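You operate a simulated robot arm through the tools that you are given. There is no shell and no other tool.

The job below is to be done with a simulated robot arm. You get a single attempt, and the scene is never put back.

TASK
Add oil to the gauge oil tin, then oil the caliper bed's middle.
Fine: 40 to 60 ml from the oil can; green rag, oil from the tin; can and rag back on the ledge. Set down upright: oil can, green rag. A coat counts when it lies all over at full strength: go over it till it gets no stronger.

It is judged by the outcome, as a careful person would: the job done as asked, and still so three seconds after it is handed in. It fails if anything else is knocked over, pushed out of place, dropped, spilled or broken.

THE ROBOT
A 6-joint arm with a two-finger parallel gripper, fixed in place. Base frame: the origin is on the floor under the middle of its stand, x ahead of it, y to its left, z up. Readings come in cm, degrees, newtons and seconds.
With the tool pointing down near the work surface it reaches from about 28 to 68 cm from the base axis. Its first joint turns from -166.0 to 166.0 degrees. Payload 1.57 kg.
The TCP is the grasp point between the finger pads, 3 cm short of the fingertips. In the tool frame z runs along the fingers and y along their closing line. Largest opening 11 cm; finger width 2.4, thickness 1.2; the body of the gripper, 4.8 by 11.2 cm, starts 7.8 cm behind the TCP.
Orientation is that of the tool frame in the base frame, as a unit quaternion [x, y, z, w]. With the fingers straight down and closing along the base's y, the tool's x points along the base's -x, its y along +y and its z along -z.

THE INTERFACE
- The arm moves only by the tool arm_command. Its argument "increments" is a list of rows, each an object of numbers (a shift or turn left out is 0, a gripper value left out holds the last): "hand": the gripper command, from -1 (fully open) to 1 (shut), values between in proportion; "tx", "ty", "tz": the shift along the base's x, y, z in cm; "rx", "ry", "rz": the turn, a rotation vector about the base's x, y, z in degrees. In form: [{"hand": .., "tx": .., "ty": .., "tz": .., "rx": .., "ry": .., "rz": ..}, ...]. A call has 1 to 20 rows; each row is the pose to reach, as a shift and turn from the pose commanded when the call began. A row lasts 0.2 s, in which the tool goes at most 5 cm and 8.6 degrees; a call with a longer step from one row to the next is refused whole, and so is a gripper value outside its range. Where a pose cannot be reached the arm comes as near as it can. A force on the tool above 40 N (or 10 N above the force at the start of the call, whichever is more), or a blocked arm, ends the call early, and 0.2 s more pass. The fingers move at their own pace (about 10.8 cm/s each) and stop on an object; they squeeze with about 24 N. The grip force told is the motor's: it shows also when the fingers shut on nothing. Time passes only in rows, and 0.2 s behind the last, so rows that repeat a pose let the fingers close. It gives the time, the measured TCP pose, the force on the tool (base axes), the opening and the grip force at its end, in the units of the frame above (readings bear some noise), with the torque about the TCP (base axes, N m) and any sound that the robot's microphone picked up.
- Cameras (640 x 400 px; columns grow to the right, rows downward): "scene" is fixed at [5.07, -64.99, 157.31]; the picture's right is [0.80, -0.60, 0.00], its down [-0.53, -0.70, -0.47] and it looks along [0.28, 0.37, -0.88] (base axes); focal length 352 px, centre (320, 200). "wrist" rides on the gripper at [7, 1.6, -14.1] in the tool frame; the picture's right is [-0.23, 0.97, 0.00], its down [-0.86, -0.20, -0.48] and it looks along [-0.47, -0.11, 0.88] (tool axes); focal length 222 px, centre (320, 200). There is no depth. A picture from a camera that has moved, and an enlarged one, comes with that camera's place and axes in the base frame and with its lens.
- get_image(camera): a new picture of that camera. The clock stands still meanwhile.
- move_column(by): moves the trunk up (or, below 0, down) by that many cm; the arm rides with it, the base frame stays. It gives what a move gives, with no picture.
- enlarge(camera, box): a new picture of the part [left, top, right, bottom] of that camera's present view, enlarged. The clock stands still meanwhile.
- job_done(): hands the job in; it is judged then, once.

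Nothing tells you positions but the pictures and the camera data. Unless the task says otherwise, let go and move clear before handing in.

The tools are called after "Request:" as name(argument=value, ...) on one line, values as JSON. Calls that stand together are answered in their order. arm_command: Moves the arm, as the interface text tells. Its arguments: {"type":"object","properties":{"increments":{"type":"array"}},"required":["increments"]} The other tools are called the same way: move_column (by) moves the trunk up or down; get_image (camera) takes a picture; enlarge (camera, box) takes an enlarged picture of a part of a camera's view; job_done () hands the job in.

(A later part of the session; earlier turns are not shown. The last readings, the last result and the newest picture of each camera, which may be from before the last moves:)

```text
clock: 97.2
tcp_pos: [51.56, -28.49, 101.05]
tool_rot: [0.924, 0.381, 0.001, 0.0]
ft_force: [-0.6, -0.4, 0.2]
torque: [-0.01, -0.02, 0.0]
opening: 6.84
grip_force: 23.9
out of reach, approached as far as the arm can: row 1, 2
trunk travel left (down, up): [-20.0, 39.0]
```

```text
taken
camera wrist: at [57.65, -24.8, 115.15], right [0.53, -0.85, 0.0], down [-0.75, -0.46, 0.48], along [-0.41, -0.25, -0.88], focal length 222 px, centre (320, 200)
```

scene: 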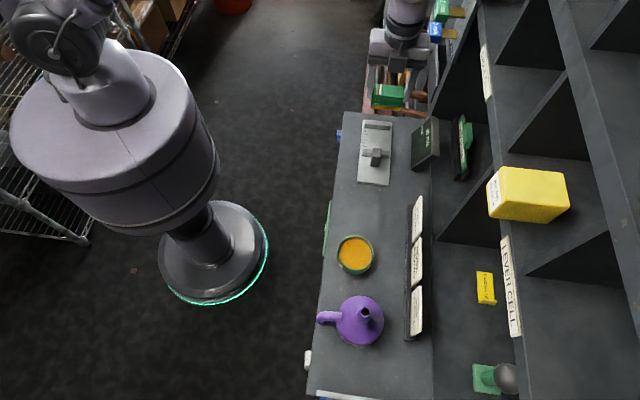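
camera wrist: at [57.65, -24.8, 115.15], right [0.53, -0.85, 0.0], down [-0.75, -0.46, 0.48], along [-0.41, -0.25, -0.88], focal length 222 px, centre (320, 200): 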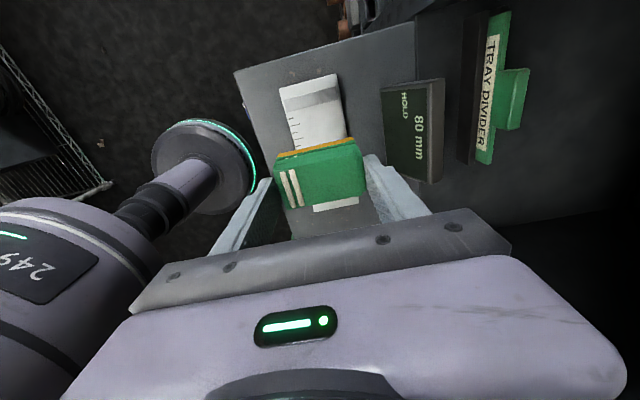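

Above the gap between the jaws. Descend to just above the bed and check clearances to both jaws.

Request:
arm_command(increments=[{"hand": 1, "tz": -3}, {"tz": -6}, {"tz": -9}, {"tz": -11.5}, {"tz": -11.5}])

Request:
enlarge(camera="scene", box=[330, 90, 458, 190])

Request:
enlarge(camera="wrist", box=[220, 60, 440, 220])

```text
clock: 98.4
tcp_pos: [51.52, -28.45, 89.31]
tool_rot: [0.924, 0.381, 0.001, -0.001]
ft_force: [0.1, 0.4, -0.6]
torque: [0.02, 0.0, -0.02]
opening: 6.87
grip_force: 24.3
trunk travel left (down, up): [-20.0, 39.0]
```

```text
4.00 times, centred on (394, 140) of scene
camera zoom: at [5.07, -64.99, 157.31], right [0.8, -0.6, 0.0], down [-0.53, -0.7, -0.47], along [0.28, 0.37, -0.88], focal length 1407 px, centre (24, 440)
```

zoom: 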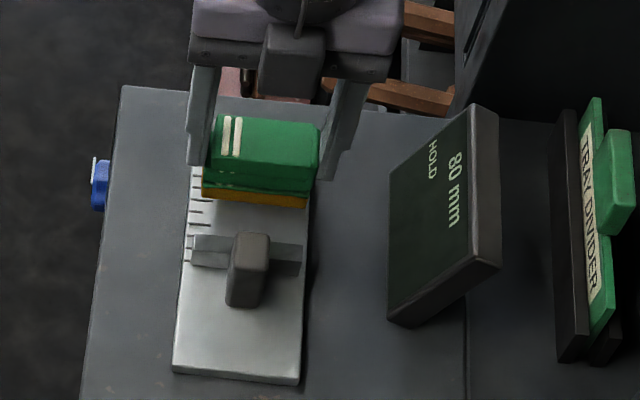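

```text
2.50 times, centred on (330, 140) of wrist
camera zoom: at [57.62, -24.75, 103.5], right [0.53, -0.85, 0.0], down [-0.75, -0.46, 0.48], along [-0.41, -0.25, -0.88], focal length 555 px, centre (295, 350)
```

zoom: 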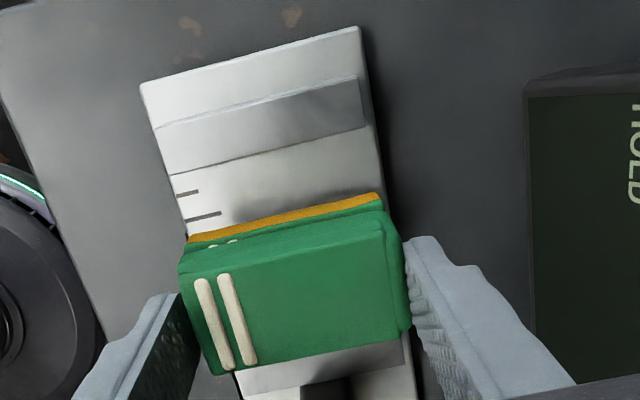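

Rag is centred over the bed between the jaws. Now descend gently until contact.

Request:
arm_command(increments=[{"hand": 1, "tz": -0.8}, {"tz": -1.4}, {"tz": -1.6}, {"tz": -1.6}])

Request:
arm_command(increments=[{"hand": 1, "tz": -0.1}, {"tz": -0.1}])

Request:
arm_command(increments=[{"hand": 1, "tz": -0.1}, {"tz": -0.1}])

```text
clock: 99.4
tcp_pos: [51.46, -28.4, 87.7]
tool_rot: [0.925, 0.381, 0.0, -0.001]
ft_force: [-0.5, -0.1, -0.2]
torque: [0.0, 0.03, -0.01]
opening: 6.88
grip_force: 23.6
trunk travel left (down, up): [-20.0, 39.0]
```

```text
clock: 100.0
tcp_pos: [51.44, -28.41, 87.74]
tool_rot: [0.924, 0.381, 0.001, -0.001]
ft_force: [-0.2, -0.2, -0.6]
torque: [0.03, -0.01, -0.01]
opening: 6.87
grip_force: 24.2
trunk travel left (down, up): [-20.0, 39.0]
```

```text
clock: 100.6
tcp_pos: [51.46, -28.42, 87.76]
tool_rot: [0.925, 0.381, 0.001, -0.001]
ft_force: [0.2, 0.0, -0.7]
torque: [0.0, 0.04, -0.02]
opening: 6.9
grip_force: 24.6
trunk travel left (down, up): [-20.0, 39.0]
```

Request:
arm_command(increments=[{"hand": 1, "tz": -0.15}, {"tz": -0.15}])

Request:
arm_command(increments=[{"hand": 1, "tz": -0.1}, {"tz": -0.1}])

Request:
arm_command(increments=[{"hand": 1, "tz": -0.1}, {"tz": -0.1}])

```text
clock: 101.2
tcp_pos: [51.37, -28.47, 87.5]
tool_rot: [0.925, 0.381, -0.001, -0.001]
ft_force: [0.3, 0.7, 1.0]
torque: [0.0, -0.01, -0.02]
opening: 6.88
grip_force: 24.3
trunk travel left (down, up): [-20.0, 39.0]
```

```text
clock: 101.8
tcp_pos: [51.53, -28.44, 87.39]
tool_rot: [0.925, 0.381, 0.001, -0.002]
ft_force: [-0.4, -0.4, -0.1]
torque: [0.03, -0.06, 0.01]
opening: 6.88
grip_force: 23.8
trunk travel left (down, up): [-20.0, 39.0]
```

```text
clock: 102.4
tcp_pos: [51.52, -28.47, 87.33]
tool_rot: [0.924, 0.381, 0.001, 0.0]
ft_force: [-0.2, -0.4, 0.7]
torque: [0.0, 0.03, 0.03]
opening: 6.89
grip_force: 23.9
trunk travel left (down, up): [-20.0, 39.0]
```

Request:
enlarge(camera="scene", box=[340, 110, 420, 172])

Request:
arm_command(increments=[{"hand": 1, "tz": -0.1}, {"tz": -0.1}])

Request:
arm_command(increments=[{"hand": 1, "tz": -0.1}, {"tz": -0.1}])

```text
6.45 times, centred on (380, 141) of scene
camera zoom: at [5.07, -64.99, 157.31], right [0.8, -0.6, 0.0], down [-0.53, -0.7, -0.47], along [0.28, 0.37, -0.88], focal length 2269 px, centre (-67, 581)
```

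zoom: 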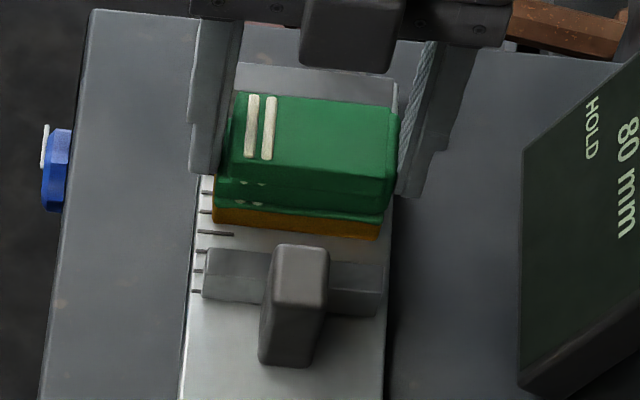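

```text
clock: 103.0
tcp_pos: [51.47, -28.32, 87.32]
tool_rot: [0.925, 0.381, 0.001, -0.001]
ft_force: [0.1, -0.8, 6.4]
torque: [-0.1, 0.09, 0.03]
opening: 6.88
grip_force: 23.5
trunk travel left (down, up): [-20.0, 39.0]
```

```text
clock: 103.6
tcp_pos: [51.48, -28.45, 87.33]
tool_rot: [0.925, 0.381, 0.001, 0.001]
ft_force: [0.2, -1.2, 17.0]
torque: [-0.09, 0.25, -0.01]
opening: 6.88
grip_force: 24.1
trunk travel left (down, up): [-20.0, 39.0]
```

Contact made (about 17 N; about 100 N per cm). Ease to ~8 N and make gentle strokes along the bed between the jaws.

Request:
arm_command(increments=[{"hand": 1, "tz": 0.08}, {"tx": 0.35, "ty": 0.35, "tz": 0.08}, {"tx": 0.7, "ty": 0.7, "tz": 0.08}, {"tx": 1.05, "ty": 1.05, "tz": 0.08}, {"tx": 0.7, "ty": 0.7, "tz": 0.08}, {"tx": 0.35, "ty": 0.35, "tz": 0.08}, {"tx": 0, "ty": 0, "tz": 0.08}, {"tx": -0.35, "ty": -0.35, "tz": 0.08}, {"tx": -0.7, "ty": -0.7, "tz": 0.08}, {"tx": -1.05, "ty": -1.05, "tz": 0.08}, {"tx": -0.7, "ty": -0.7, "tz": 0.08}, {"tx": -0.35, "ty": -0.35, "tz": 0.08}, {"tx": 0, "ty": 0, "tz": 0.08}])

Request:
enlarge(camera="scene", box=[340, 110, 420, 172])

Request:
enlarge(camera="wrist", box=[220, 60, 440, 220])

```text
clock: 106.4
tcp_pos: [51.23, -28.33, 87.1]
tool_rot: [0.925, 0.38, 0.001, -0.001]
ft_force: [-4.0, -3.0, 11.9]
torque: [-0.29, 0.29, 0.01]
opening: 6.86
grip_force: 23.8
trunk travel left (down, up): [-20.0, 39.0]
```

```text
6.45 times, centred on (380, 141) of scene
camera zoom: at [5.07, -64.99, 157.31], right [0.8, -0.6, 0.0], down [-0.53, -0.7, -0.47], along [0.28, 0.37, -0.88], focal length 2269 px, centre (-67, 581)
```

zoom: 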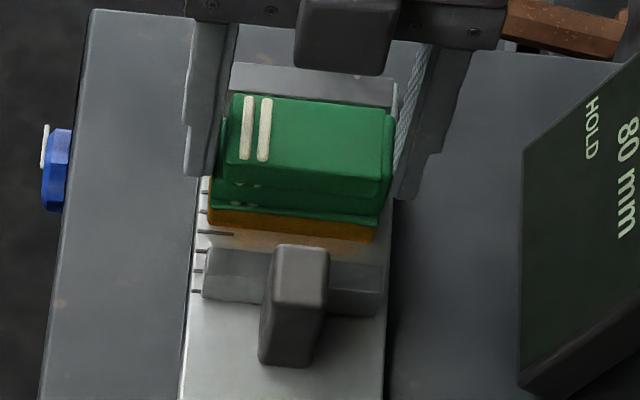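

```text
2.50 times, centred on (330, 140) of wrist
camera zoom: at [57.37, -24.72, 101.32], right [0.52, -0.85, 0.0], down [-0.75, -0.46, 0.48], along [-0.41, -0.25, -0.88], focal length 555 px, centre (295, 350)
```

zoom: 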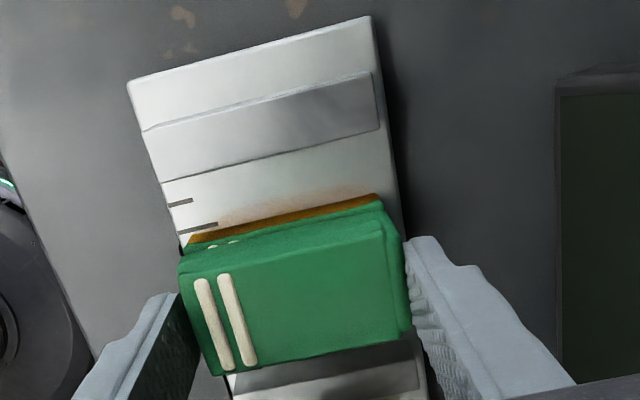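

A faint amber coat is appearing. A few more strokes, then lift to look at how it lies.

Request:
arm_command(increments=[{"hand": 1, "tx": 0.4, "ty": 0.4}, {"tx": 0.8, "ty": 0.8}, {"tx": 1.2, "ty": 1.2}, {"tx": 0.8, "ty": 0.8}, {"tx": 0.4, "ty": 0.4}, {"tx": 0, "ty": 0}, {"tx": -0.4, "ty": -0.4}, {"tx": -0.8, "ty": -0.8}, {"tx": -1.1, "ty": -1.1}, {"tx": -0.7, "ty": -0.7}, {"tx": -0.3, "ty": -0.3}, {"tx": 0.1, "ty": 0.1}, {"tx": 0.1, "ty": 0.1, "tz": 1}, {"tx": 0.1, "ty": 0.1, "tz": 4}, {"tx": 0.1, "ty": 0.1, "tz": 8}, {"tx": 0.1, "ty": 0.1, "tz": 12}])

Request:
enlarge(camera="scene", box=[340, 110, 420, 190])

Request:
get_image(camera="wrist")

```text
clock: 109.8
tcp_pos: [51.63, -28.37, 99.08]
tool_rot: [0.925, 0.381, 0.0, -0.001]
ft_force: [0.1, 0.5, 0.2]
torque: [-0.01, -0.03, 0.0]
opening: 6.88
grip_force: 23.8
trunk travel left (down, up): [-20.0, 39.0]
```

```text
5.00 times, centred on (380, 150) of scene
camera zoom: at [5.07, -64.99, 157.31], right [0.8, -0.6, 0.0], down [-0.53, -0.7, -0.47], along [0.28, 0.37, -0.88], focal length 1759 px, centre (20, 450)
```

zoom: 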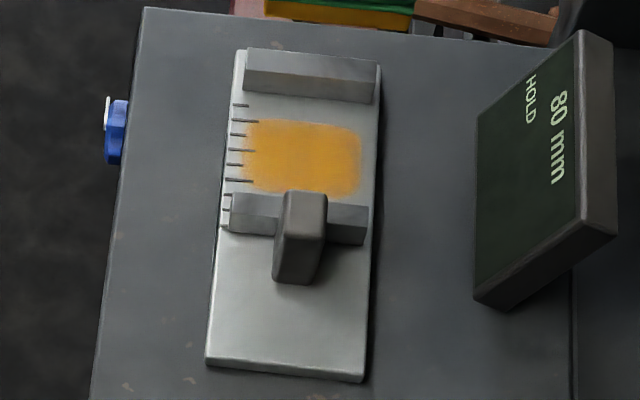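

```text
taken
camera wrist: at [57.67, -24.64, 113.22], right [0.53, -0.85, 0.0], down [-0.75, -0.46, 0.48], along [-0.41, -0.25, -0.88], focal length 222 px, centre (320, 200)
```

wrist: 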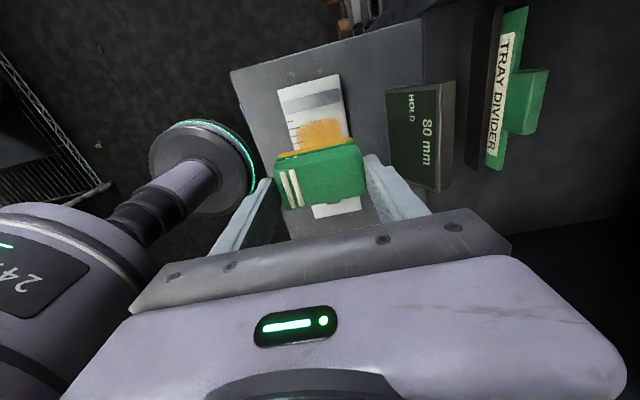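

The coat shows clearly as an amber patch. Zoom in on it and the edges.

Request:
enlarge(camera="scene", box=[360, 115, 402, 160])

Request:
enlarge(camera="wrist", box=[260, 65, 380, 160])

```text
8.89 times, centred on (381, 138) of scene
camera zoom: at [5.07, -64.99, 157.31], right [0.8, -0.6, 0.0], down [-0.53, -0.7, -0.47], along [0.28, 0.37, -0.88], focal length 3127 px, centre (-222, 756)
```

zoom: 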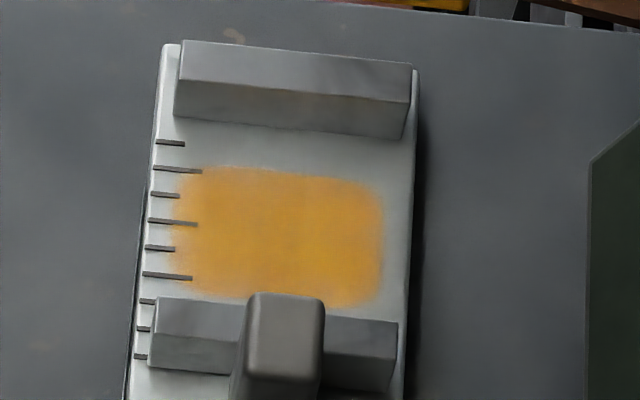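

```text
4.21 times, centred on (320, 112) of wrist
camera zoom: at [57.67, -24.64, 113.22], right [0.53, -0.85, 0.0], down [-0.75, -0.46, 0.48], along [-0.41, -0.25, -0.88], focal length 935 px, centre (320, 568)
```

zoom: 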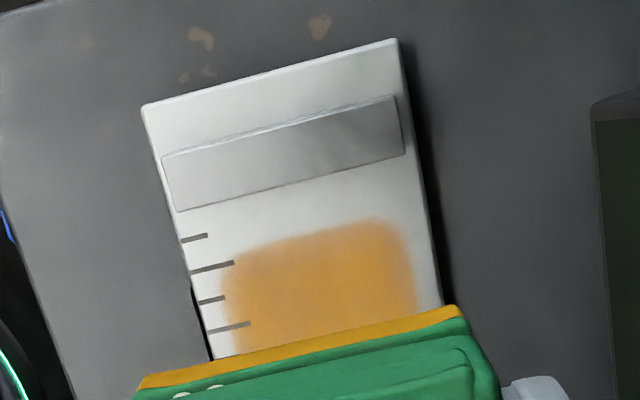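

The coat is taking well, but the sliding jaw sits over part of the bed's middle (bed centre is only ~1 cm from its face). A careful job needs the jaw slid aside, the bed oiled, and the jaw put back to 80 mm. First I set the rag down on its spot.

Request:
arm_command(increments=[{"hand": 1, "tx": -3.2, "ty": -2.3}, {"tx": -6.4, "ty": -4.7}, {"tx": -9.6, "ty": -7}, {"tx": -12.8, "ty": -9.4}, {"tx": -15.7, "ty": -11.7}, {"tx": -15.7, "ty": -11.7, "tz": -3}, {"tx": -15.7, "ty": -11.7, "tz": -6}, {"tx": -15.7, "ty": -11.7, "tz": -9}, {"tx": -15.7, "ty": -11.7, "tz": -11}, {"tx": -15.7, "ty": -11.7, "tz": -12}, {"tx": -15.7, "ty": -11.7, "tz": -12.4}, {"tx": -15.7, "ty": -11.7, "tz": -12.4}])

Request:
enlarge(camera="scene", box=[310, 150, 420, 240])

```text
clock: 112.4
tcp_pos: [35.8, -39.9, 86.81]
tool_rot: [0.924, 0.381, 0.001, -0.001]
ft_force: [0.2, 0.1, 0.6]
torque: [0.04, -0.02, -0.02]
opening: 6.88
grip_force: 23.7
trunk travel left (down, up): [-20.0, 39.0]
```

```text
4.44 times, centred on (365, 195) of scene
camera zoom: at [5.07, -64.99, 157.31], right [0.8, -0.6, 0.0], down [-0.53, -0.7, -0.47], along [0.28, 0.37, -0.88], focal length 1563 px, centre (120, 222)
```

zoom: 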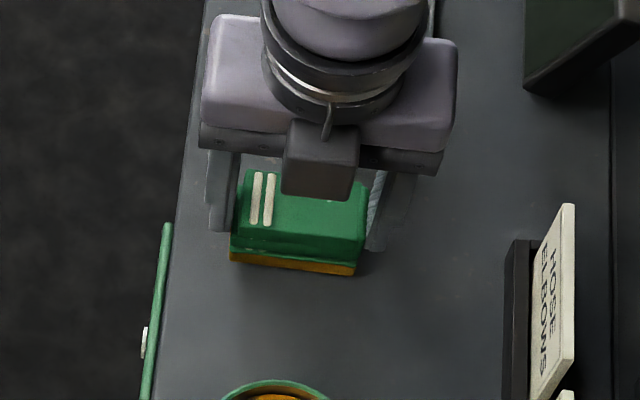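

Lower by millimetres until the ledge takes it.

Request:
arm_command(increments=[{"hand": 1, "tz": -0.3}, {"tz": -0.45}, {"tz": -0.45}])

Request:
arm_command(increments=[{"hand": 1, "tz": -0.1}, {"tz": -0.1}])

Request:
arm_command(increments=[{"hand": 1, "tz": -0.1}, {"tz": -0.1}])

```text
clock: 113.2
tcp_pos: [35.88, -39.96, 86.32]
tool_rot: [0.925, 0.38, 0.001, -0.002]
ft_force: [0.2, -0.3, -1.0]
torque: [-0.02, 0.01, -0.03]
opening: 6.86
grip_force: 23.6
trunk travel left (down, up): [-20.0, 39.0]
```

```text
clock: 113.8
tcp_pos: [35.79, -40.13, 86.24]
tool_rot: [0.925, 0.381, 0.001, -0.002]
ft_force: [0.2, 1.5, -0.2]
torque: [-0.01, 0.02, -0.01]
opening: 6.89
grip_force: 23.5
trunk travel left (down, up): [-20.0, 39.0]
```

```text
clock: 114.4
tcp_pos: [35.88, -40.04, 86.2]
tool_rot: [0.925, 0.381, 0.001, -0.001]
ft_force: [0.7, -0.2, 5.9]
torque: [-0.15, 0.02, 0.05]
opening: 6.92
grip_force: 24.4
trunk travel left (down, up): [-20.0, 39.0]
```

It rests on the ledge. Open and rise.

Request:
arm_command(increments=[{"hand": 0.0, "tz": 0.03}, {"hand": -0.4, "tz": 0.03}, {"hand": -0.7, "tz": 0.03}, {"hand": -0.7, "tz": 0.5}, {"tz": 2}, {"tz": 5}, {"tz": 8}, {"tz": 12}, {"tz": 15}])

Request:
get_image(camera="wrist")

Request:
enlarge(camera="scene", box=[310, 150, 420, 240])

```text
clock: 116.4
tcp_pos: [35.78, -39.83, 100.97]
tool_rot: [0.924, 0.382, 0.0, -0.002]
ft_force: [-0.6, 0.5, -0.6]
torque: [-0.02, 0.0, -0.02]
opening: 9.37
grip_force: 0.0
trunk travel left (down, up): [-20.0, 39.0]
```

```text
taken
camera wrist: at [41.83, -36.21, 115.17], right [0.53, -0.85, 0.0], down [-0.75, -0.46, 0.48], along [-0.41, -0.25, -0.88], focal length 222 px, centre (320, 200)
```

wrist: 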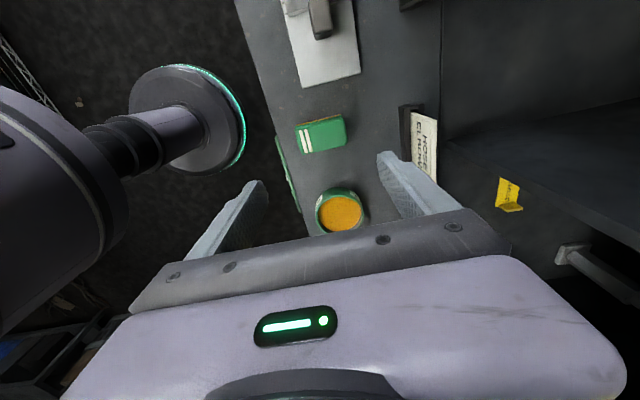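

```text
4.44 times, centred on (365, 195) of scene
camera zoom: at [5.07, -64.99, 157.31], right [0.8, -0.6, 0.0], down [-0.53, -0.7, -0.47], along [0.28, 0.37, -0.88], focal length 1563 px, centre (120, 222)
```

zoom: 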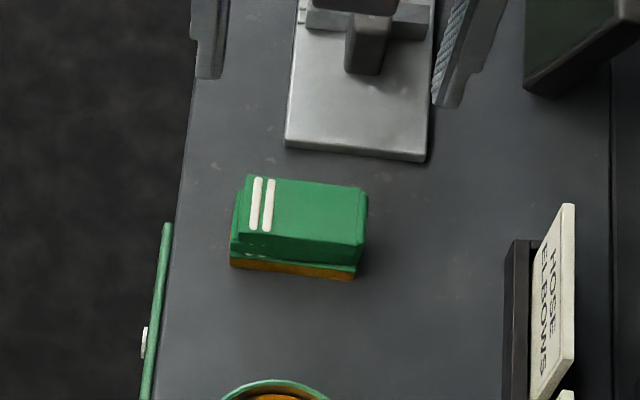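

The rag sits where it was. Now study the slider closely before touching it.

Request:
arm_command(increments=[{"hand": -1, "tx": -2, "ty": -2, "tz": 2}, {"tx": -4, "ty": -4, "tz": 4}, {"tx": -6, "ty": -6, "tz": 5}])

Request:
enlarge(camera="scene", box=[352, 110, 408, 190])

Request:
enlarge(camera="scene", box=[360, 138, 396, 168])

Request:
get_image(camera="wrist")

```text
clock: 117.2
tcp_pos: [29.8, -45.98, 105.99]
tool_rot: [0.924, 0.382, 0.001, -0.002]
ft_force: [-0.6, -0.2, -1.1]
torque: [-0.01, -0.02, 0.0]
opening: 11.01
grip_force: 0.0
trunk travel left (down, up): [-20.0, 39.0]
```

```text
5.00 times, centred on (380, 150) of scene
camera zoom: at [5.07, -64.99, 157.31], right [0.8, -0.6, 0.0], down [-0.53, -0.7, -0.47], along [0.28, 0.37, -0.88], focal length 1759 px, centre (20, 450)
```

zoom: 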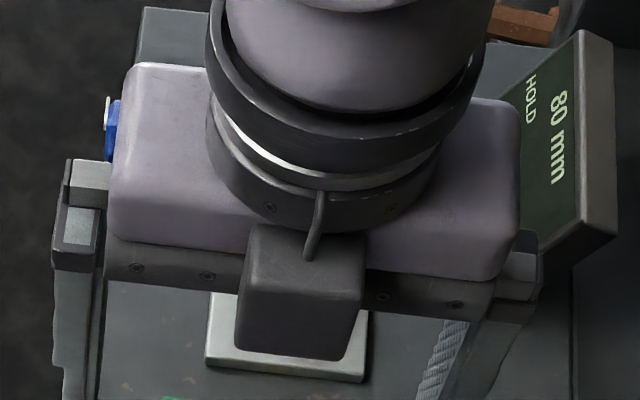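

```text
13.33 times, centred on (378, 153) of scene
camera zoom: at [5.07, -64.99, 157.31], right [0.8, -0.6, 0.0], down [-0.53, -0.7, -0.47], along [0.28, 0.37, -0.88], focal length 4690 px, centre (-453, 827)
```

zoom: 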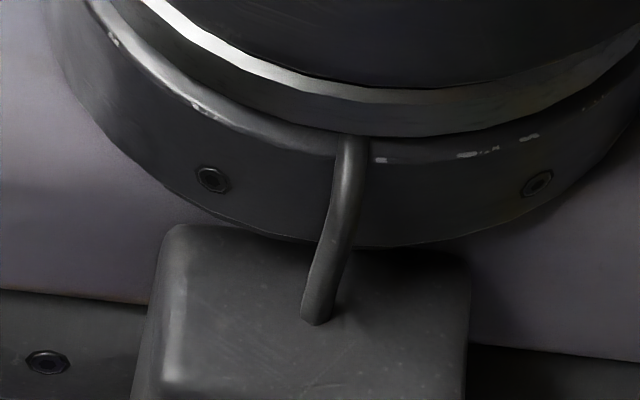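

```text
taken
camera wrist: at [35.87, -42.27, 120.13], right [0.53, -0.85, 0.0], down [-0.75, -0.46, 0.48], along [-0.41, -0.25, -0.88], focal length 222 px, centre (320, 200)
```

wrist: 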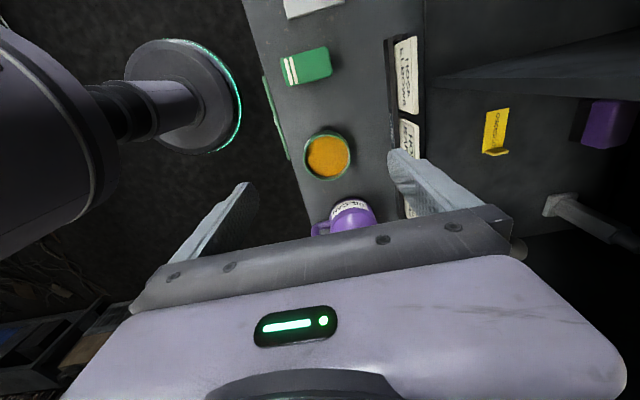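

Request:
arm_command(increments=[{"hand": -1, "tx": 3.5, "ty": 2.5}, {"tx": 7, "ty": 5}, {"tx": 10.5, "ty": 7.6}, {"tx": 13.5, "ty": 10}, {"tx": 15.6, "ty": 11.7}, {"tx": 15.6, "ty": 11.7}])

Request:
get_image(camera="wrist")

Request:
enlarge(camera="scene", box=[352, 110, 408, 190])

```text
clock: 118.6
tcp_pos: [45.37, -34.18, 105.82]
tool_rot: [0.924, 0.381, 0.0, -0.001]
ft_force: [-0.2, 0.2, 0.3]
torque: [0.0, -0.03, -0.05]
opening: 11.0
grip_force: 0.2
trunk travel left (down, up): [-20.0, 39.0]
```

```text
taken
camera wrist: at [51.49, -30.51, 119.95], right [0.52, -0.85, 0.0], down [-0.75, -0.46, 0.48], along [-0.41, -0.25, -0.88], focal length 222 px, centre (320, 200)
```

wrist: 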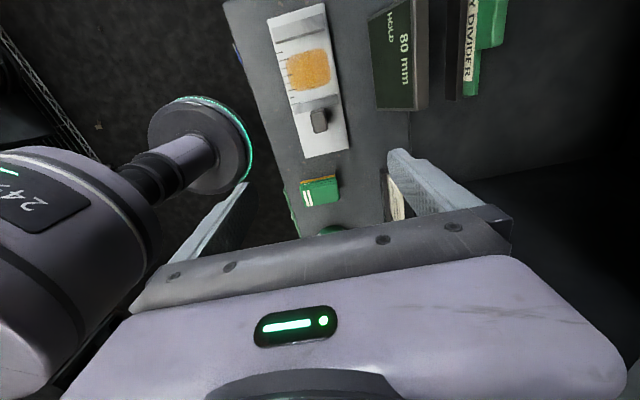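

```text
5.00 times, centred on (380, 150) of scene
camera zoom: at [5.07, -64.99, 157.31], right [0.8, -0.6, 0.0], down [-0.53, -0.7, -0.47], along [0.28, 0.37, -0.88], focal length 1759 px, centre (20, 450)
```

zoom: 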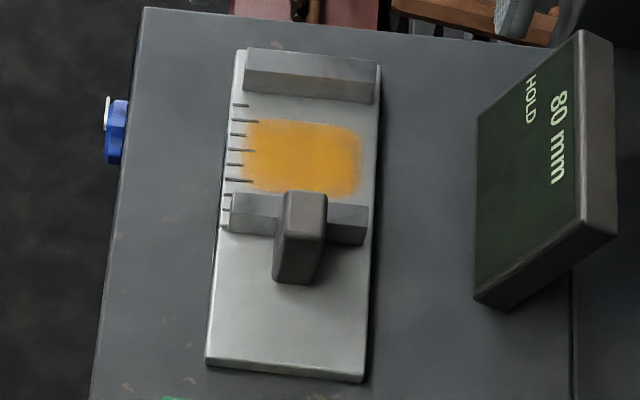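

Now a clear view; zoom the slider in both cameras.

Request:
enlarge(camera="wrist", box=[260, 0, 370, 160])

Request:
enlarge(camera="wrist", box=[280, 60, 360, 140])

Request:
enlarge(camera="scene", box=[360, 140, 396, 170])

```text
2.50 times, centred on (315, 80) of wrist
camera zoom: at [51.49, -30.51, 119.95], right [0.52, -0.85, 0.0], down [-0.75, -0.46, 0.48], along [-0.41, -0.25, -0.88], focal length 555 px, centre (332, 500)
```

zoom: 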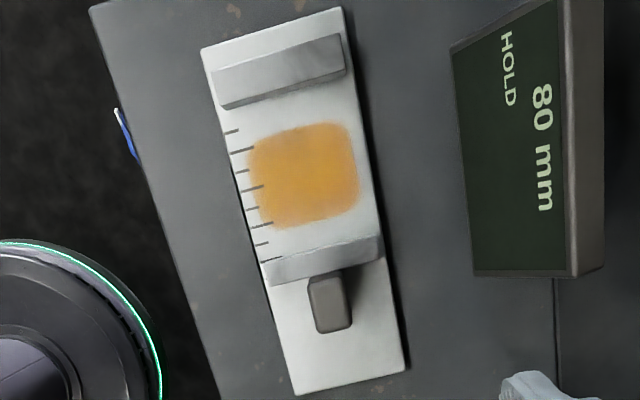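

```text
5.00 times, centred on (320, 100) of wrist
camera zoom: at [51.49, -30.51, 119.95], right [0.52, -0.85, 0.0], down [-0.75, -0.46, 0.48], along [-0.41, -0.25, -0.88], focal length 1111 px, centre (320, 700)
```

zoom: 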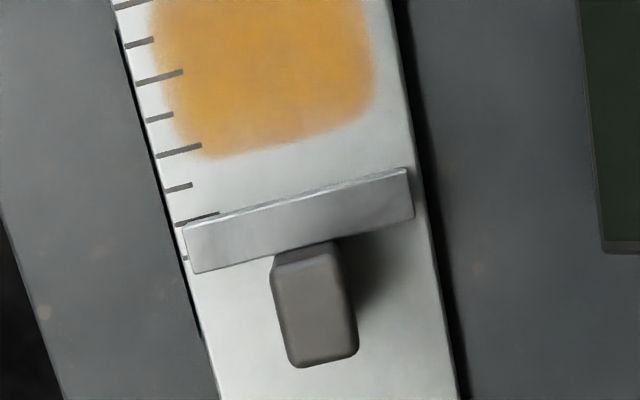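

```text
13.33 times, centred on (378, 155) of scene
camera zoom: at [5.07, -64.99, 157.31], right [0.8, -0.6, 0.0], down [-0.53, -0.7, -0.47], along [0.28, 0.37, -0.88], focal length 4690 px, centre (-453, 800)
```

zoom: 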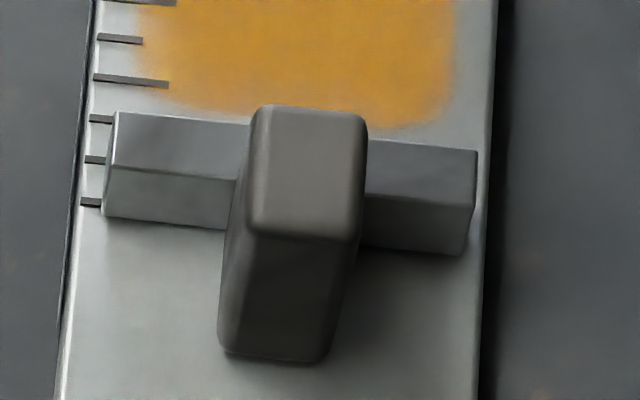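

The sliding jaw face is right at the 80 mm tick (gap measured 8.07 cm). Knob centre ≈ e 9.6 / n 56.5, 2.1 cm wide, top z≈86.6. I'll come down over the knob with partly opened fingers.

Request:
arm_command(increments=[{"hand": -0.1, "tx": 1.15, "ty": 0.8, "tz": -3}, {"tx": 1.15, "ty": 0.8, "tz": -6}, {"tx": 1.15, "ty": 0.8, "tz": -9}, {"tx": 1.15, "ty": 0.8, "tz": -12}, {"tx": 1.15, "ty": 0.8, "tz": -14.5}, {"tx": 1.15, "ty": 0.8, "tz": -14.5}])

Request:
enlarge(camera="scene", box=[340, 110, 420, 180])

Request:
enlarge(camera="wrist", box=[200, 60, 440, 230])

```text
clock: 120.0
tcp_pos: [46.61, -33.56, 91.71]
tool_rot: [0.925, 0.381, 0.001, -0.001]
ft_force: [-0.5, 0.0, 0.1]
torque: [0.01, 0.01, 0.04]
opening: 6.04
grip_force: 0.0
trunk travel left (down, up): [-20.0, 39.0]
```

```text
5.71 times, centred on (380, 145) of scene
camera zoom: at [5.07, -64.99, 157.31], right [0.8, -0.6, 0.0], down [-0.53, -0.7, -0.47], along [0.28, 0.37, -0.88], focal length 2010 px, centre (-23, 514)
```

zoom: 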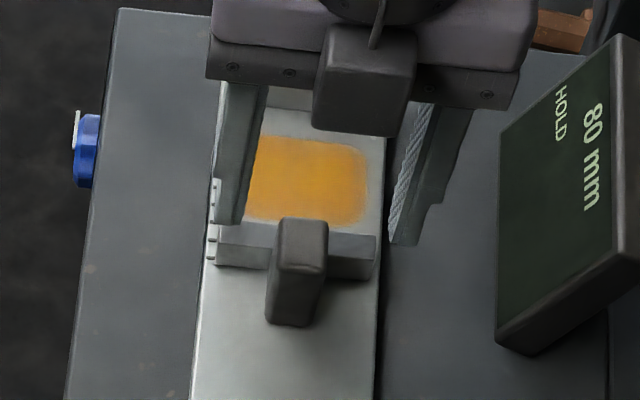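

```text
2.35 times, centred on (320, 145) of wrist
camera zoom: at [52.68, -29.89, 105.72], right [0.53, -0.85, 0.0], down [-0.75, -0.46, 0.48], along [-0.41, -0.25, -0.88], focal length 523 px, centre (320, 329)
```

zoom: 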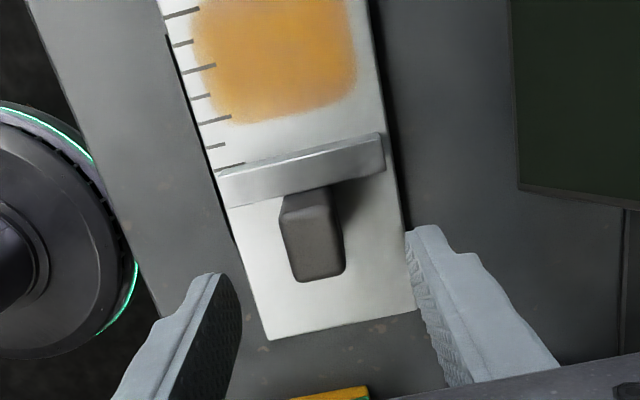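

The knob is about 0.25 cm off-centre between the fingers; correct and descend to knob height.

Request:
arm_command(increments=[{"hand": -0.1, "tx": -0.18, "ty": 0.18, "tz": -1.5}, {"tx": -0.18, "ty": 0.18, "tz": -3}, {"tx": -0.18, "ty": 0.18, "tz": -4.5}, {"tx": -0.18, "ty": 0.18, "tz": -5.3}, {"tx": -0.18, "ty": 0.18, "tz": -5.3}])

Request:
enlarge(camera="wrist", box=[200, 60, 440, 230])

Request:
enlarge(camera="scene", box=[340, 110, 420, 180])

```text
clock: 121.2
tcp_pos: [46.33, -33.38, 86.3]
tool_rot: [0.925, 0.381, 0.001, -0.001]
ft_force: [-0.3, 0.5, -0.9]
torque: [0.0, -0.03, -0.01]
opening: 6.06
grip_force: 0.1
trunk travel left (down, up): [-20.0, 39.0]
```

```text
2.35 times, centred on (320, 145) of wrist
camera zoom: at [52.46, -29.69, 100.39], right [0.53, -0.85, 0.0], down [-0.75, -0.46, 0.48], along [-0.41, -0.25, -0.88], focal length 523 px, centre (320, 329)
```

zoom: 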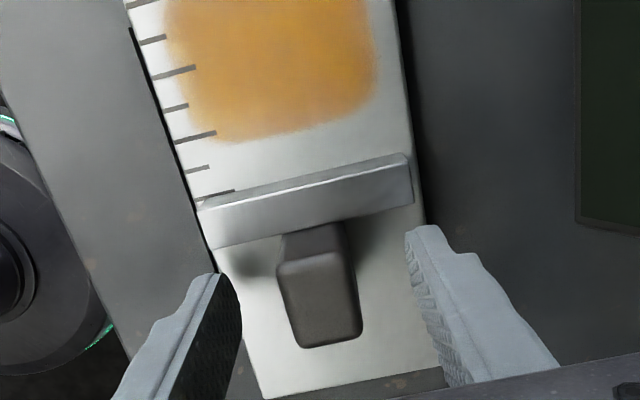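

```text
5.71 times, centred on (380, 145) of scene
camera zoom: at [5.07, -64.99, 157.31], right [0.8, -0.6, 0.0], down [-0.53, -0.7, -0.47], along [0.28, 0.37, -0.88], focal length 2010 px, centre (-23, 514)
```

zoom: 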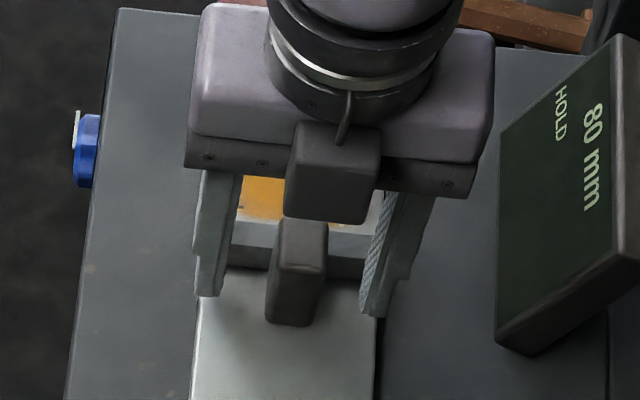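

Well centred. Close gently on the knob.

Request:
arm_command(increments=[{"hand": 0.2}, {"hand": 0.4}, {"hand": 0.55}, {"hand": 0.62}, {"hand": 1}, {"hand": 1}])

Request:
enlarge(camera="wrist", box=[200, 60, 440, 230])

Request:
enlarge(camera="scene", box=[390, 100, 470, 170])

```text
clock: 122.6
tcp_pos: [46.52, -33.46, 86.22]
tool_rot: [0.924, 0.382, 0.0, 0.0]
ft_force: [6.4, -6.8, 2.5]
torque: [-0.17, 0.0, 0.46]
opening: 2.17
grip_force: 34.9
trunk travel left (down, up): [-20.0, 39.0]
```

```text
2.35 times, centred on (320, 145) of wrist
camera zoom: at [52.52, -29.75, 100.42], right [0.53, -0.85, 0.0], down [-0.75, -0.46, 0.48], along [-0.41, -0.25, -0.88], focal length 523 px, centre (320, 329)
```

zoom: 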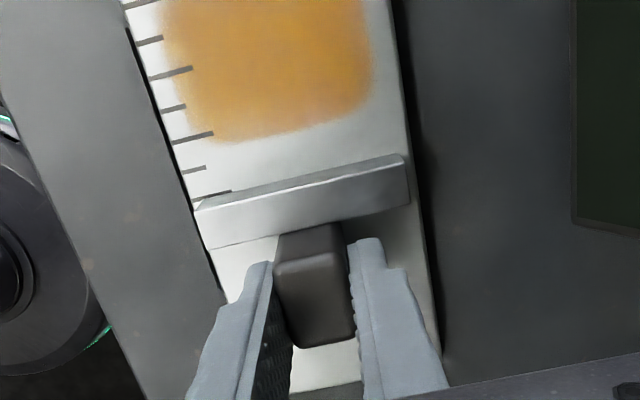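

```text
5.71 times, centred on (430, 135) of scene
camera zoom: at [5.07, -64.99, 157.31], right [0.8, -0.6, 0.0], down [-0.53, -0.7, -0.47], along [0.28, 0.37, -0.88], focal length 2010 px, centre (-309, 571)
```

zoom: 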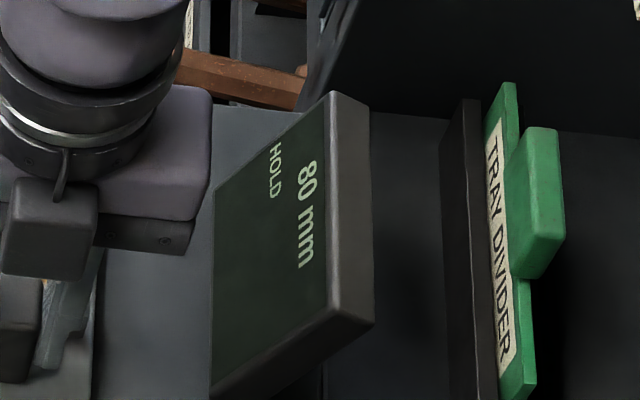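

Gripped; slight sideways strain. Relieve it and try a 3 mm slide toward the open end.

Request:
arm_command(increments=[{"hand": 1, "tx": 0.065, "ty": -0.065}, {"tx": -0.005, "ty": -0.135}, {"tx": -0.075, "ty": -0.205}, {"tx": -0.147, "ty": -0.277}, {"tx": -0.147, "ty": -0.277}])

Request:
enlarge(camera="wrist", box=[200, 60, 440, 230])

Request:
enlarge(camera="scene", box=[390, 100, 470, 170])

```text
clock: 123.8
tcp_pos: [46.31, -33.56, 86.24]
tool_rot: [0.925, 0.381, 0.001, 0.0]
ft_force: [4.9, -4.2, 6.5]
torque: [-0.13, -0.03, 0.46]
opening: 2.18
grip_force: 34.6
trunk travel left (down, up): [-20.0, 39.0]
```

```text
2.35 times, centred on (320, 145) of wrist
camera zoom: at [52.33, -29.97, 100.42], right [0.52, -0.85, 0.0], down [-0.75, -0.46, 0.48], along [-0.41, -0.25, -0.88], focal length 523 px, centre (320, 329)
```

zoom: 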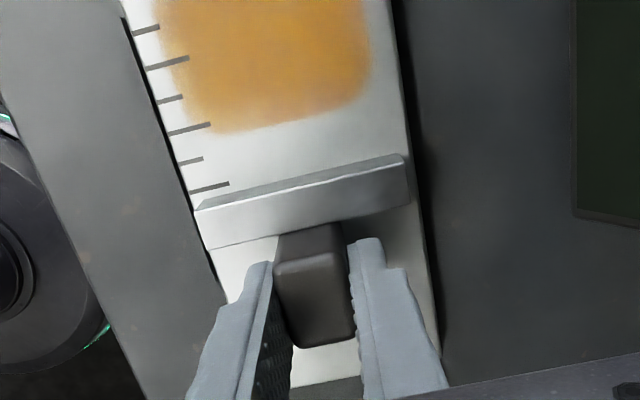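

```text
5.71 times, centred on (430, 135) of scene
camera zoom: at [5.07, -64.99, 157.31], right [0.8, -0.6, 0.0], down [-0.53, -0.7, -0.47], along [0.28, 0.37, -0.88], focal length 2010 px, centre (-309, 571)
```

zoom: 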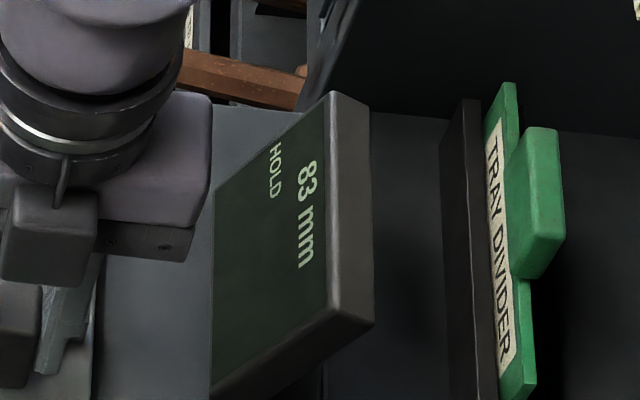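

The readout is live: it now says 83 mm. So I can slide the jaw away and restore exactly 80 mm afterwards. Slide it on to about 125 mm.

Request:
arm_command(increments=[{"hand": 1, "tx": -0.25, "ty": -0.31, "tz": 0.04}, {"tx": -0.53, "ty": -0.59, "tz": 0.04}, {"tx": -0.81, "ty": -0.87, "tz": 0.04}, {"tx": -1.09, "ty": -1.15, "tz": 0.04}, {"tx": -1.37, "ty": -1.43, "tz": 0.04}, {"tx": -1.65, "ty": -1.71, "tz": 0.04}, {"tx": -1.93, "ty": -1.99, "tz": 0.04}, {"tx": -2.21, "ty": -2.27, "tz": 0.04}, {"tx": -2.49, "ty": -2.55, "tz": 0.04}, {"tx": -2.77, "ty": -2.83, "tz": 0.04}, {"tx": -2.94, "ty": -3.0, "tz": 0.04}, {"tx": -2.94, "ty": -3.0, "tz": 0.04}])

Request:
enlarge(camera="wrist", box=[200, 60, 440, 230])

Request:
enlarge(camera="scene", box=[340, 100, 470, 200])

```text
clock: 126.4
tcp_pos: [43.45, -36.75, 86.33]
tool_rot: [0.924, 0.381, 0.0, -0.001]
ft_force: [0.5, -0.6, 0.4]
torque: [0.0, 0.01, -0.02]
opening: 0.01
grip_force: 20.8
trunk travel left (down, up): [-20.0, 39.0]
```

```text
2.35 times, centred on (320, 145) of wrist
camera zoom: at [49.4, -33.04, 100.47], right [0.53, -0.85, 0.0], down [-0.75, -0.46, 0.48], along [-0.41, -0.25, -0.88], focal length 523 px, centre (320, 329)
```

zoom: 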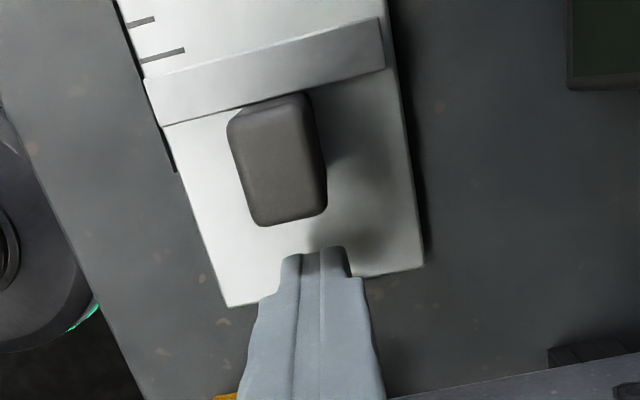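

```text
4.00 times, centred on (405, 150) of scene
camera zoom: at [5.07, -64.99, 157.31], right [0.8, -0.6, 0.0], down [-0.53, -0.7, -0.47], along [0.28, 0.37, -0.88], focal length 1407 px, centre (-20, 400)
```

zoom: 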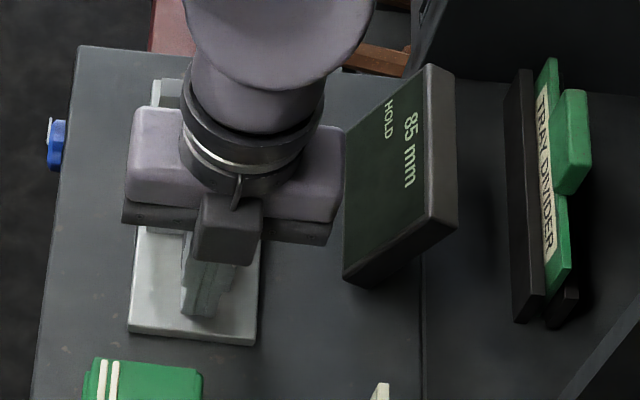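

The fingers slipped off the knob at 85 mm (either friction or a travel stop). I open, re-centre on the knob and pull again slowly while watching force.

Request:
arm_command(increments=[{"hand": 0.3}, {"hand": -0.1}, {"hand": -0.1}, {"hand": -0.1, "tx": 0.7, "ty": 0.7}, {"tx": 1.4, "ty": 1.4}, {"tx": 2.1, "ty": 2.1}, {"tx": 2.9, "ty": 3.0}, {"tx": 2.9, "ty": 3.0}])

Request:
enlarge(camera="wrist", box=[200, 60, 440, 230])

Request:
enlarge(camera="scene", box=[340, 100, 470, 200])

```text
clock: 128.2
tcp_pos: [46.29, -33.56, 86.26]
tool_rot: [0.925, 0.38, 0.0, -0.001]
ft_force: [0.3, 0.2, 0.3]
torque: [0.01, -0.01, 0.0]
opening: 6.02
grip_force: 0.0
trunk travel left (down, up): [-20.0, 39.0]
```

```text
2.35 times, centred on (320, 145) of wrist
camera zoom: at [52.3, -29.94, 100.47], right [0.53, -0.85, 0.0], down [-0.75, -0.46, 0.48], along [-0.41, -0.25, -0.88], focal length 523 px, centre (320, 329)
```

zoom: 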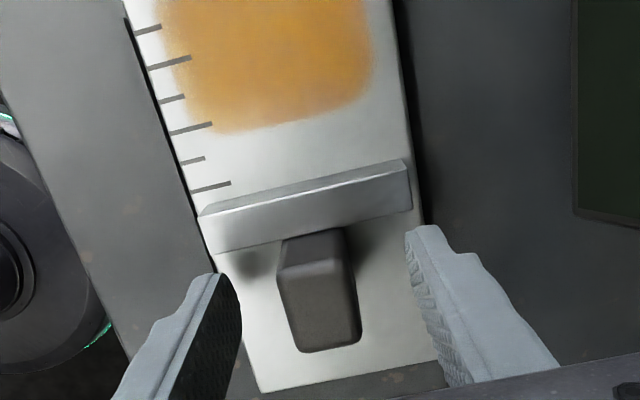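

```text
4.00 times, centred on (405, 150) of scene
camera zoom: at [5.07, -64.99, 157.31], right [0.8, -0.6, 0.0], down [-0.53, -0.7, -0.47], along [0.28, 0.37, -0.88], focal length 1407 px, centre (-20, 400)
```

zoom: 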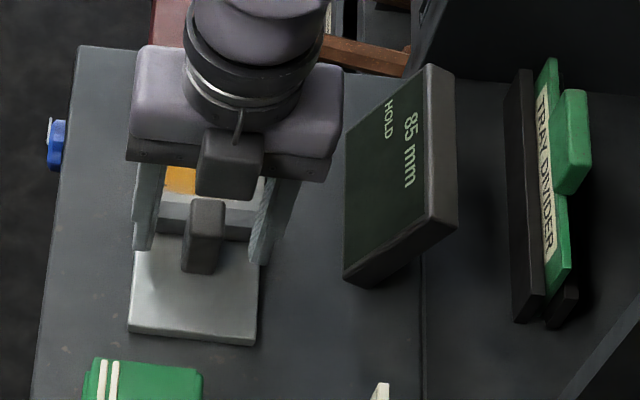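

Request:
arm_command(increments=[{"hand": 0.3}, {"hand": 0.5}, {"hand": 0.62}, {"hand": 1}, {"hand": 1}])

Request:
arm_command(increments=[{"hand": 1, "tx": -0.07, "ty": -0.07}, {"tx": -0.14, "ty": -0.14}])

Request:
arm_command(increments=[{"hand": 1, "tx": -0.07, "ty": -0.07}, {"tx": -0.14, "ty": -0.14}])

Request:
enlarge(camera="scene", box=[400, 100, 460, 170])

```text
clock: 129.4
tcp_pos: [46.19, -33.81, 86.47]
tool_rot: [0.925, 0.381, 0.0, -0.001]
ft_force: [3.4, -2.5, 0.8]
torque: [-0.11, -0.18, 0.3]
opening: 2.19
grip_force: 34.4
trunk travel left (down, up): [-20.0, 39.0]
```

```text
clock: 130.0
tcp_pos: [46.2, -33.73, 86.31]
tool_rot: [0.924, 0.381, 0.001, -0.001]
ft_force: [15.5, 7.7, -3.0]
torque: [0.54, -0.9, 0.29]
opening: 2.17
grip_force: 34.5
trunk travel left (down, up): [-20.0, 39.0]
```

```text
clock: 130.6
tcp_pos: [46.1, -33.8, 86.34]
tool_rot: [0.925, 0.381, 0.0, -0.001]
ft_force: [19.0, 12.8, -0.9]
torque: [0.02, -0.61, 0.41]
opening: 2.2
grip_force: 34.4
trunk travel left (down, up): [-20.0, 39.0]
```

```text
5.71 times, centred on (430, 135) of scene
camera zoom: at [5.07, -64.99, 157.31], right [0.8, -0.6, 0.0], down [-0.53, -0.7, -0.47], along [0.28, 0.37, -0.88], focal length 2010 px, centre (-309, 571)
```

zoom: 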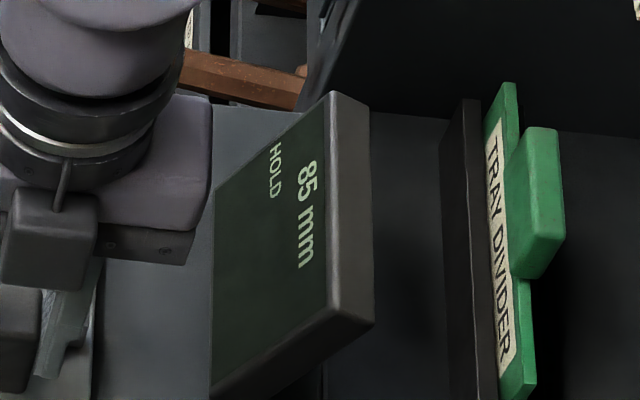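

There is a travel stop at 85 mm (22 N, no movement). So I oil the gap region first with the jaw left at 85 mm, then slide the jaw the other way to reach the rest of the middle, and finally restore 80 mm. Relieve the force and release the knob.

Request:
arm_command(increments=[{"hand": 1, "tx": 0.14, "ty": 0.14}, {"hand": 1, "tx": 0.2, "ty": 0.2}, {"hand": 0.3, "tx": 0.2, "ty": 0.2}, {"hand": -0.1, "tx": 0.2, "ty": 0.2}, {"hand": -0.1, "tx": 0.2, "ty": 0.2, "tz": 1}, {"tx": 0.2, "ty": 0.2, "tz": 4}, {"tx": 0.2, "ty": 0.2, "tz": 8}, {"tx": 0.2, "ty": 0.2, "tz": 12}])

Request:
enlarge(camera="scene", box=[340, 100, 470, 200])

Request:
enlarge(camera="wrist", box=[230, 20, 430, 180])

```text
clock: 132.4
tcp_pos: [46.3, -33.66, 98.24]
tool_rot: [0.924, 0.381, 0.001, -0.001]
ft_force: [0.4, 0.0, -0.1]
torque: [-0.01, -0.02, 0.01]
opening: 6.07
grip_force: 0.1
trunk travel left (down, up): [-20.0, 39.0]
```

```text
4.00 times, centred on (405, 150) of scene
camera zoom: at [5.07, -64.99, 157.31], right [0.8, -0.6, 0.0], down [-0.53, -0.7, -0.47], along [0.28, 0.37, -0.88], focal length 1407 px, centre (-20, 400)
```

zoom: 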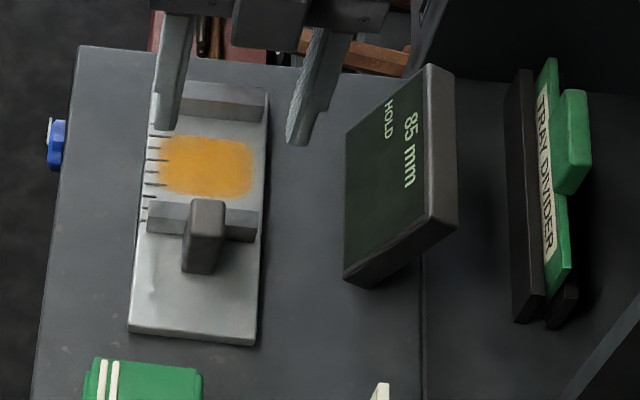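

```text
2.50 times, centred on (330, 100) of wrist
camera zoom: at [52.27, -30.05, 112.41], right [0.52, -0.85, 0.0], down [-0.75, -0.46, 0.48], along [-0.41, -0.25, -0.88], focal length 555 px, centre (295, 450)
```

zoom: 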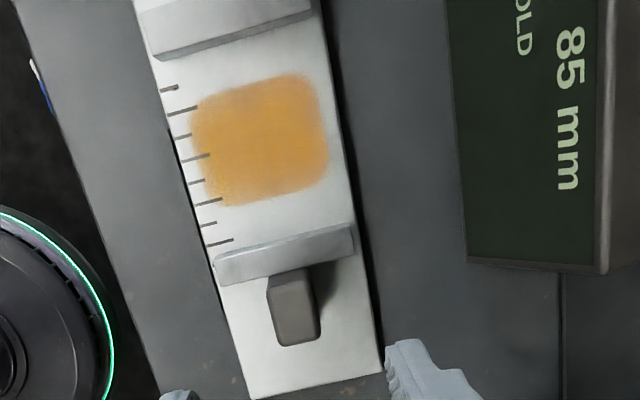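

Now fetch the rag again.

Request:
arm_command(increments=[{"hand": -0.8, "tx": -3, "ty": -1.8, "tz": 2}, {"tx": -6, "ty": -3.6, "tz": 3}, {"tx": -9, "ty": -5.4, "tz": 2}, {"tx": -10.45, "ty": -6.4, "tz": -1}, {"tx": -10.45, "ty": -6.4, "tz": -4}, {"tx": -10.45, "ty": -6.4, "tz": -7.5}, {"tx": -10.45, "ty": -6.4, "tz": -10}, {"tx": -10.45, "ty": -6.4, "tz": -12.1}, {"tx": -10.45, "ty": -6.4, "tz": -12.1}])

Request:
enlarge(camera="wrist", box=[200, 80, 440, 230])

```text
clock: 134.4
tcp_pos: [35.69, -40.08, 86.31]
tool_rot: [0.925, 0.381, 0.0, -0.001]
ft_force: [0.5, -1.8, 0.8]
torque: [-0.01, 0.02, 0.0]
opening: 9.9
grip_force: 0.1
trunk travel left (down, up): [-20.0, 39.0]
```

```text
2.67 times, centred on (320, 155) of wrist
camera zoom: at [41.75, -36.43, 100.45], right [0.52, -0.85, 0.0], down [-0.75, -0.46, 0.48], along [-0.41, -0.25, -0.88], focal length 592 px, centre (320, 320)
```

zoom: 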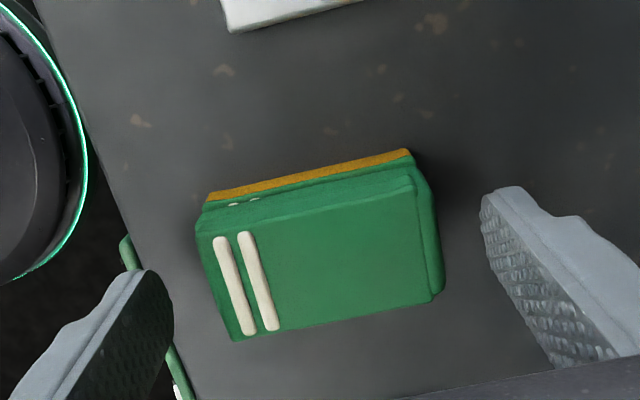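

Request:
arm_command(increments=[{"hand": -0.8, "tx": 0.2, "ty": 0.2, "tz": -0.1}, {"hand": -0.4, "tx": 0.2, "ty": 0.2, "tz": -0.1}, {"hand": -0.2, "tx": 0.2, "ty": 0.2, "tz": -0.1}, {"hand": 0.2, "tx": 0.2, "ty": 0.2, "tz": -0.1}, {"hand": 1, "tx": 0.2, "ty": 0.2, "tz": -0.1}, {"hand": 1, "tx": 0.2, "ty": 0.2, "tz": -0.1}, {"hand": 1, "tx": 0.2, "ty": 0.2, "tz": -0.1}])

Request:
enlarge(camera="wrist", box=[200, 80, 440, 230])

```text
clock: 136.0
tcp_pos: [35.96, -39.81, 86.38]
tool_rot: [0.925, 0.381, 0.001, -0.001]
ft_force: [0.9, -1.1, -0.9]
torque: [0.02, -0.03, -0.04]
opening: 6.91
grip_force: 23.8
trunk travel left (down, up): [-20.0, 39.0]
```

```text
2.67 times, centred on (320, 155) of wrist
camera zoom: at [41.93, -36.23, 100.34], right [0.53, -0.85, 0.0], down [-0.75, -0.46, 0.48], along [-0.41, -0.25, -0.88], focal length 592 px, centre (320, 320)
```

zoom: 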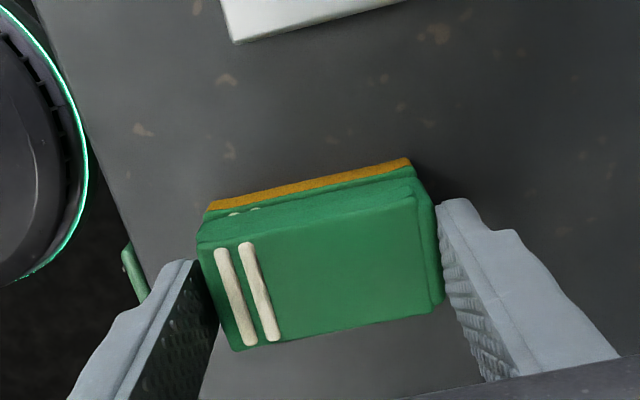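

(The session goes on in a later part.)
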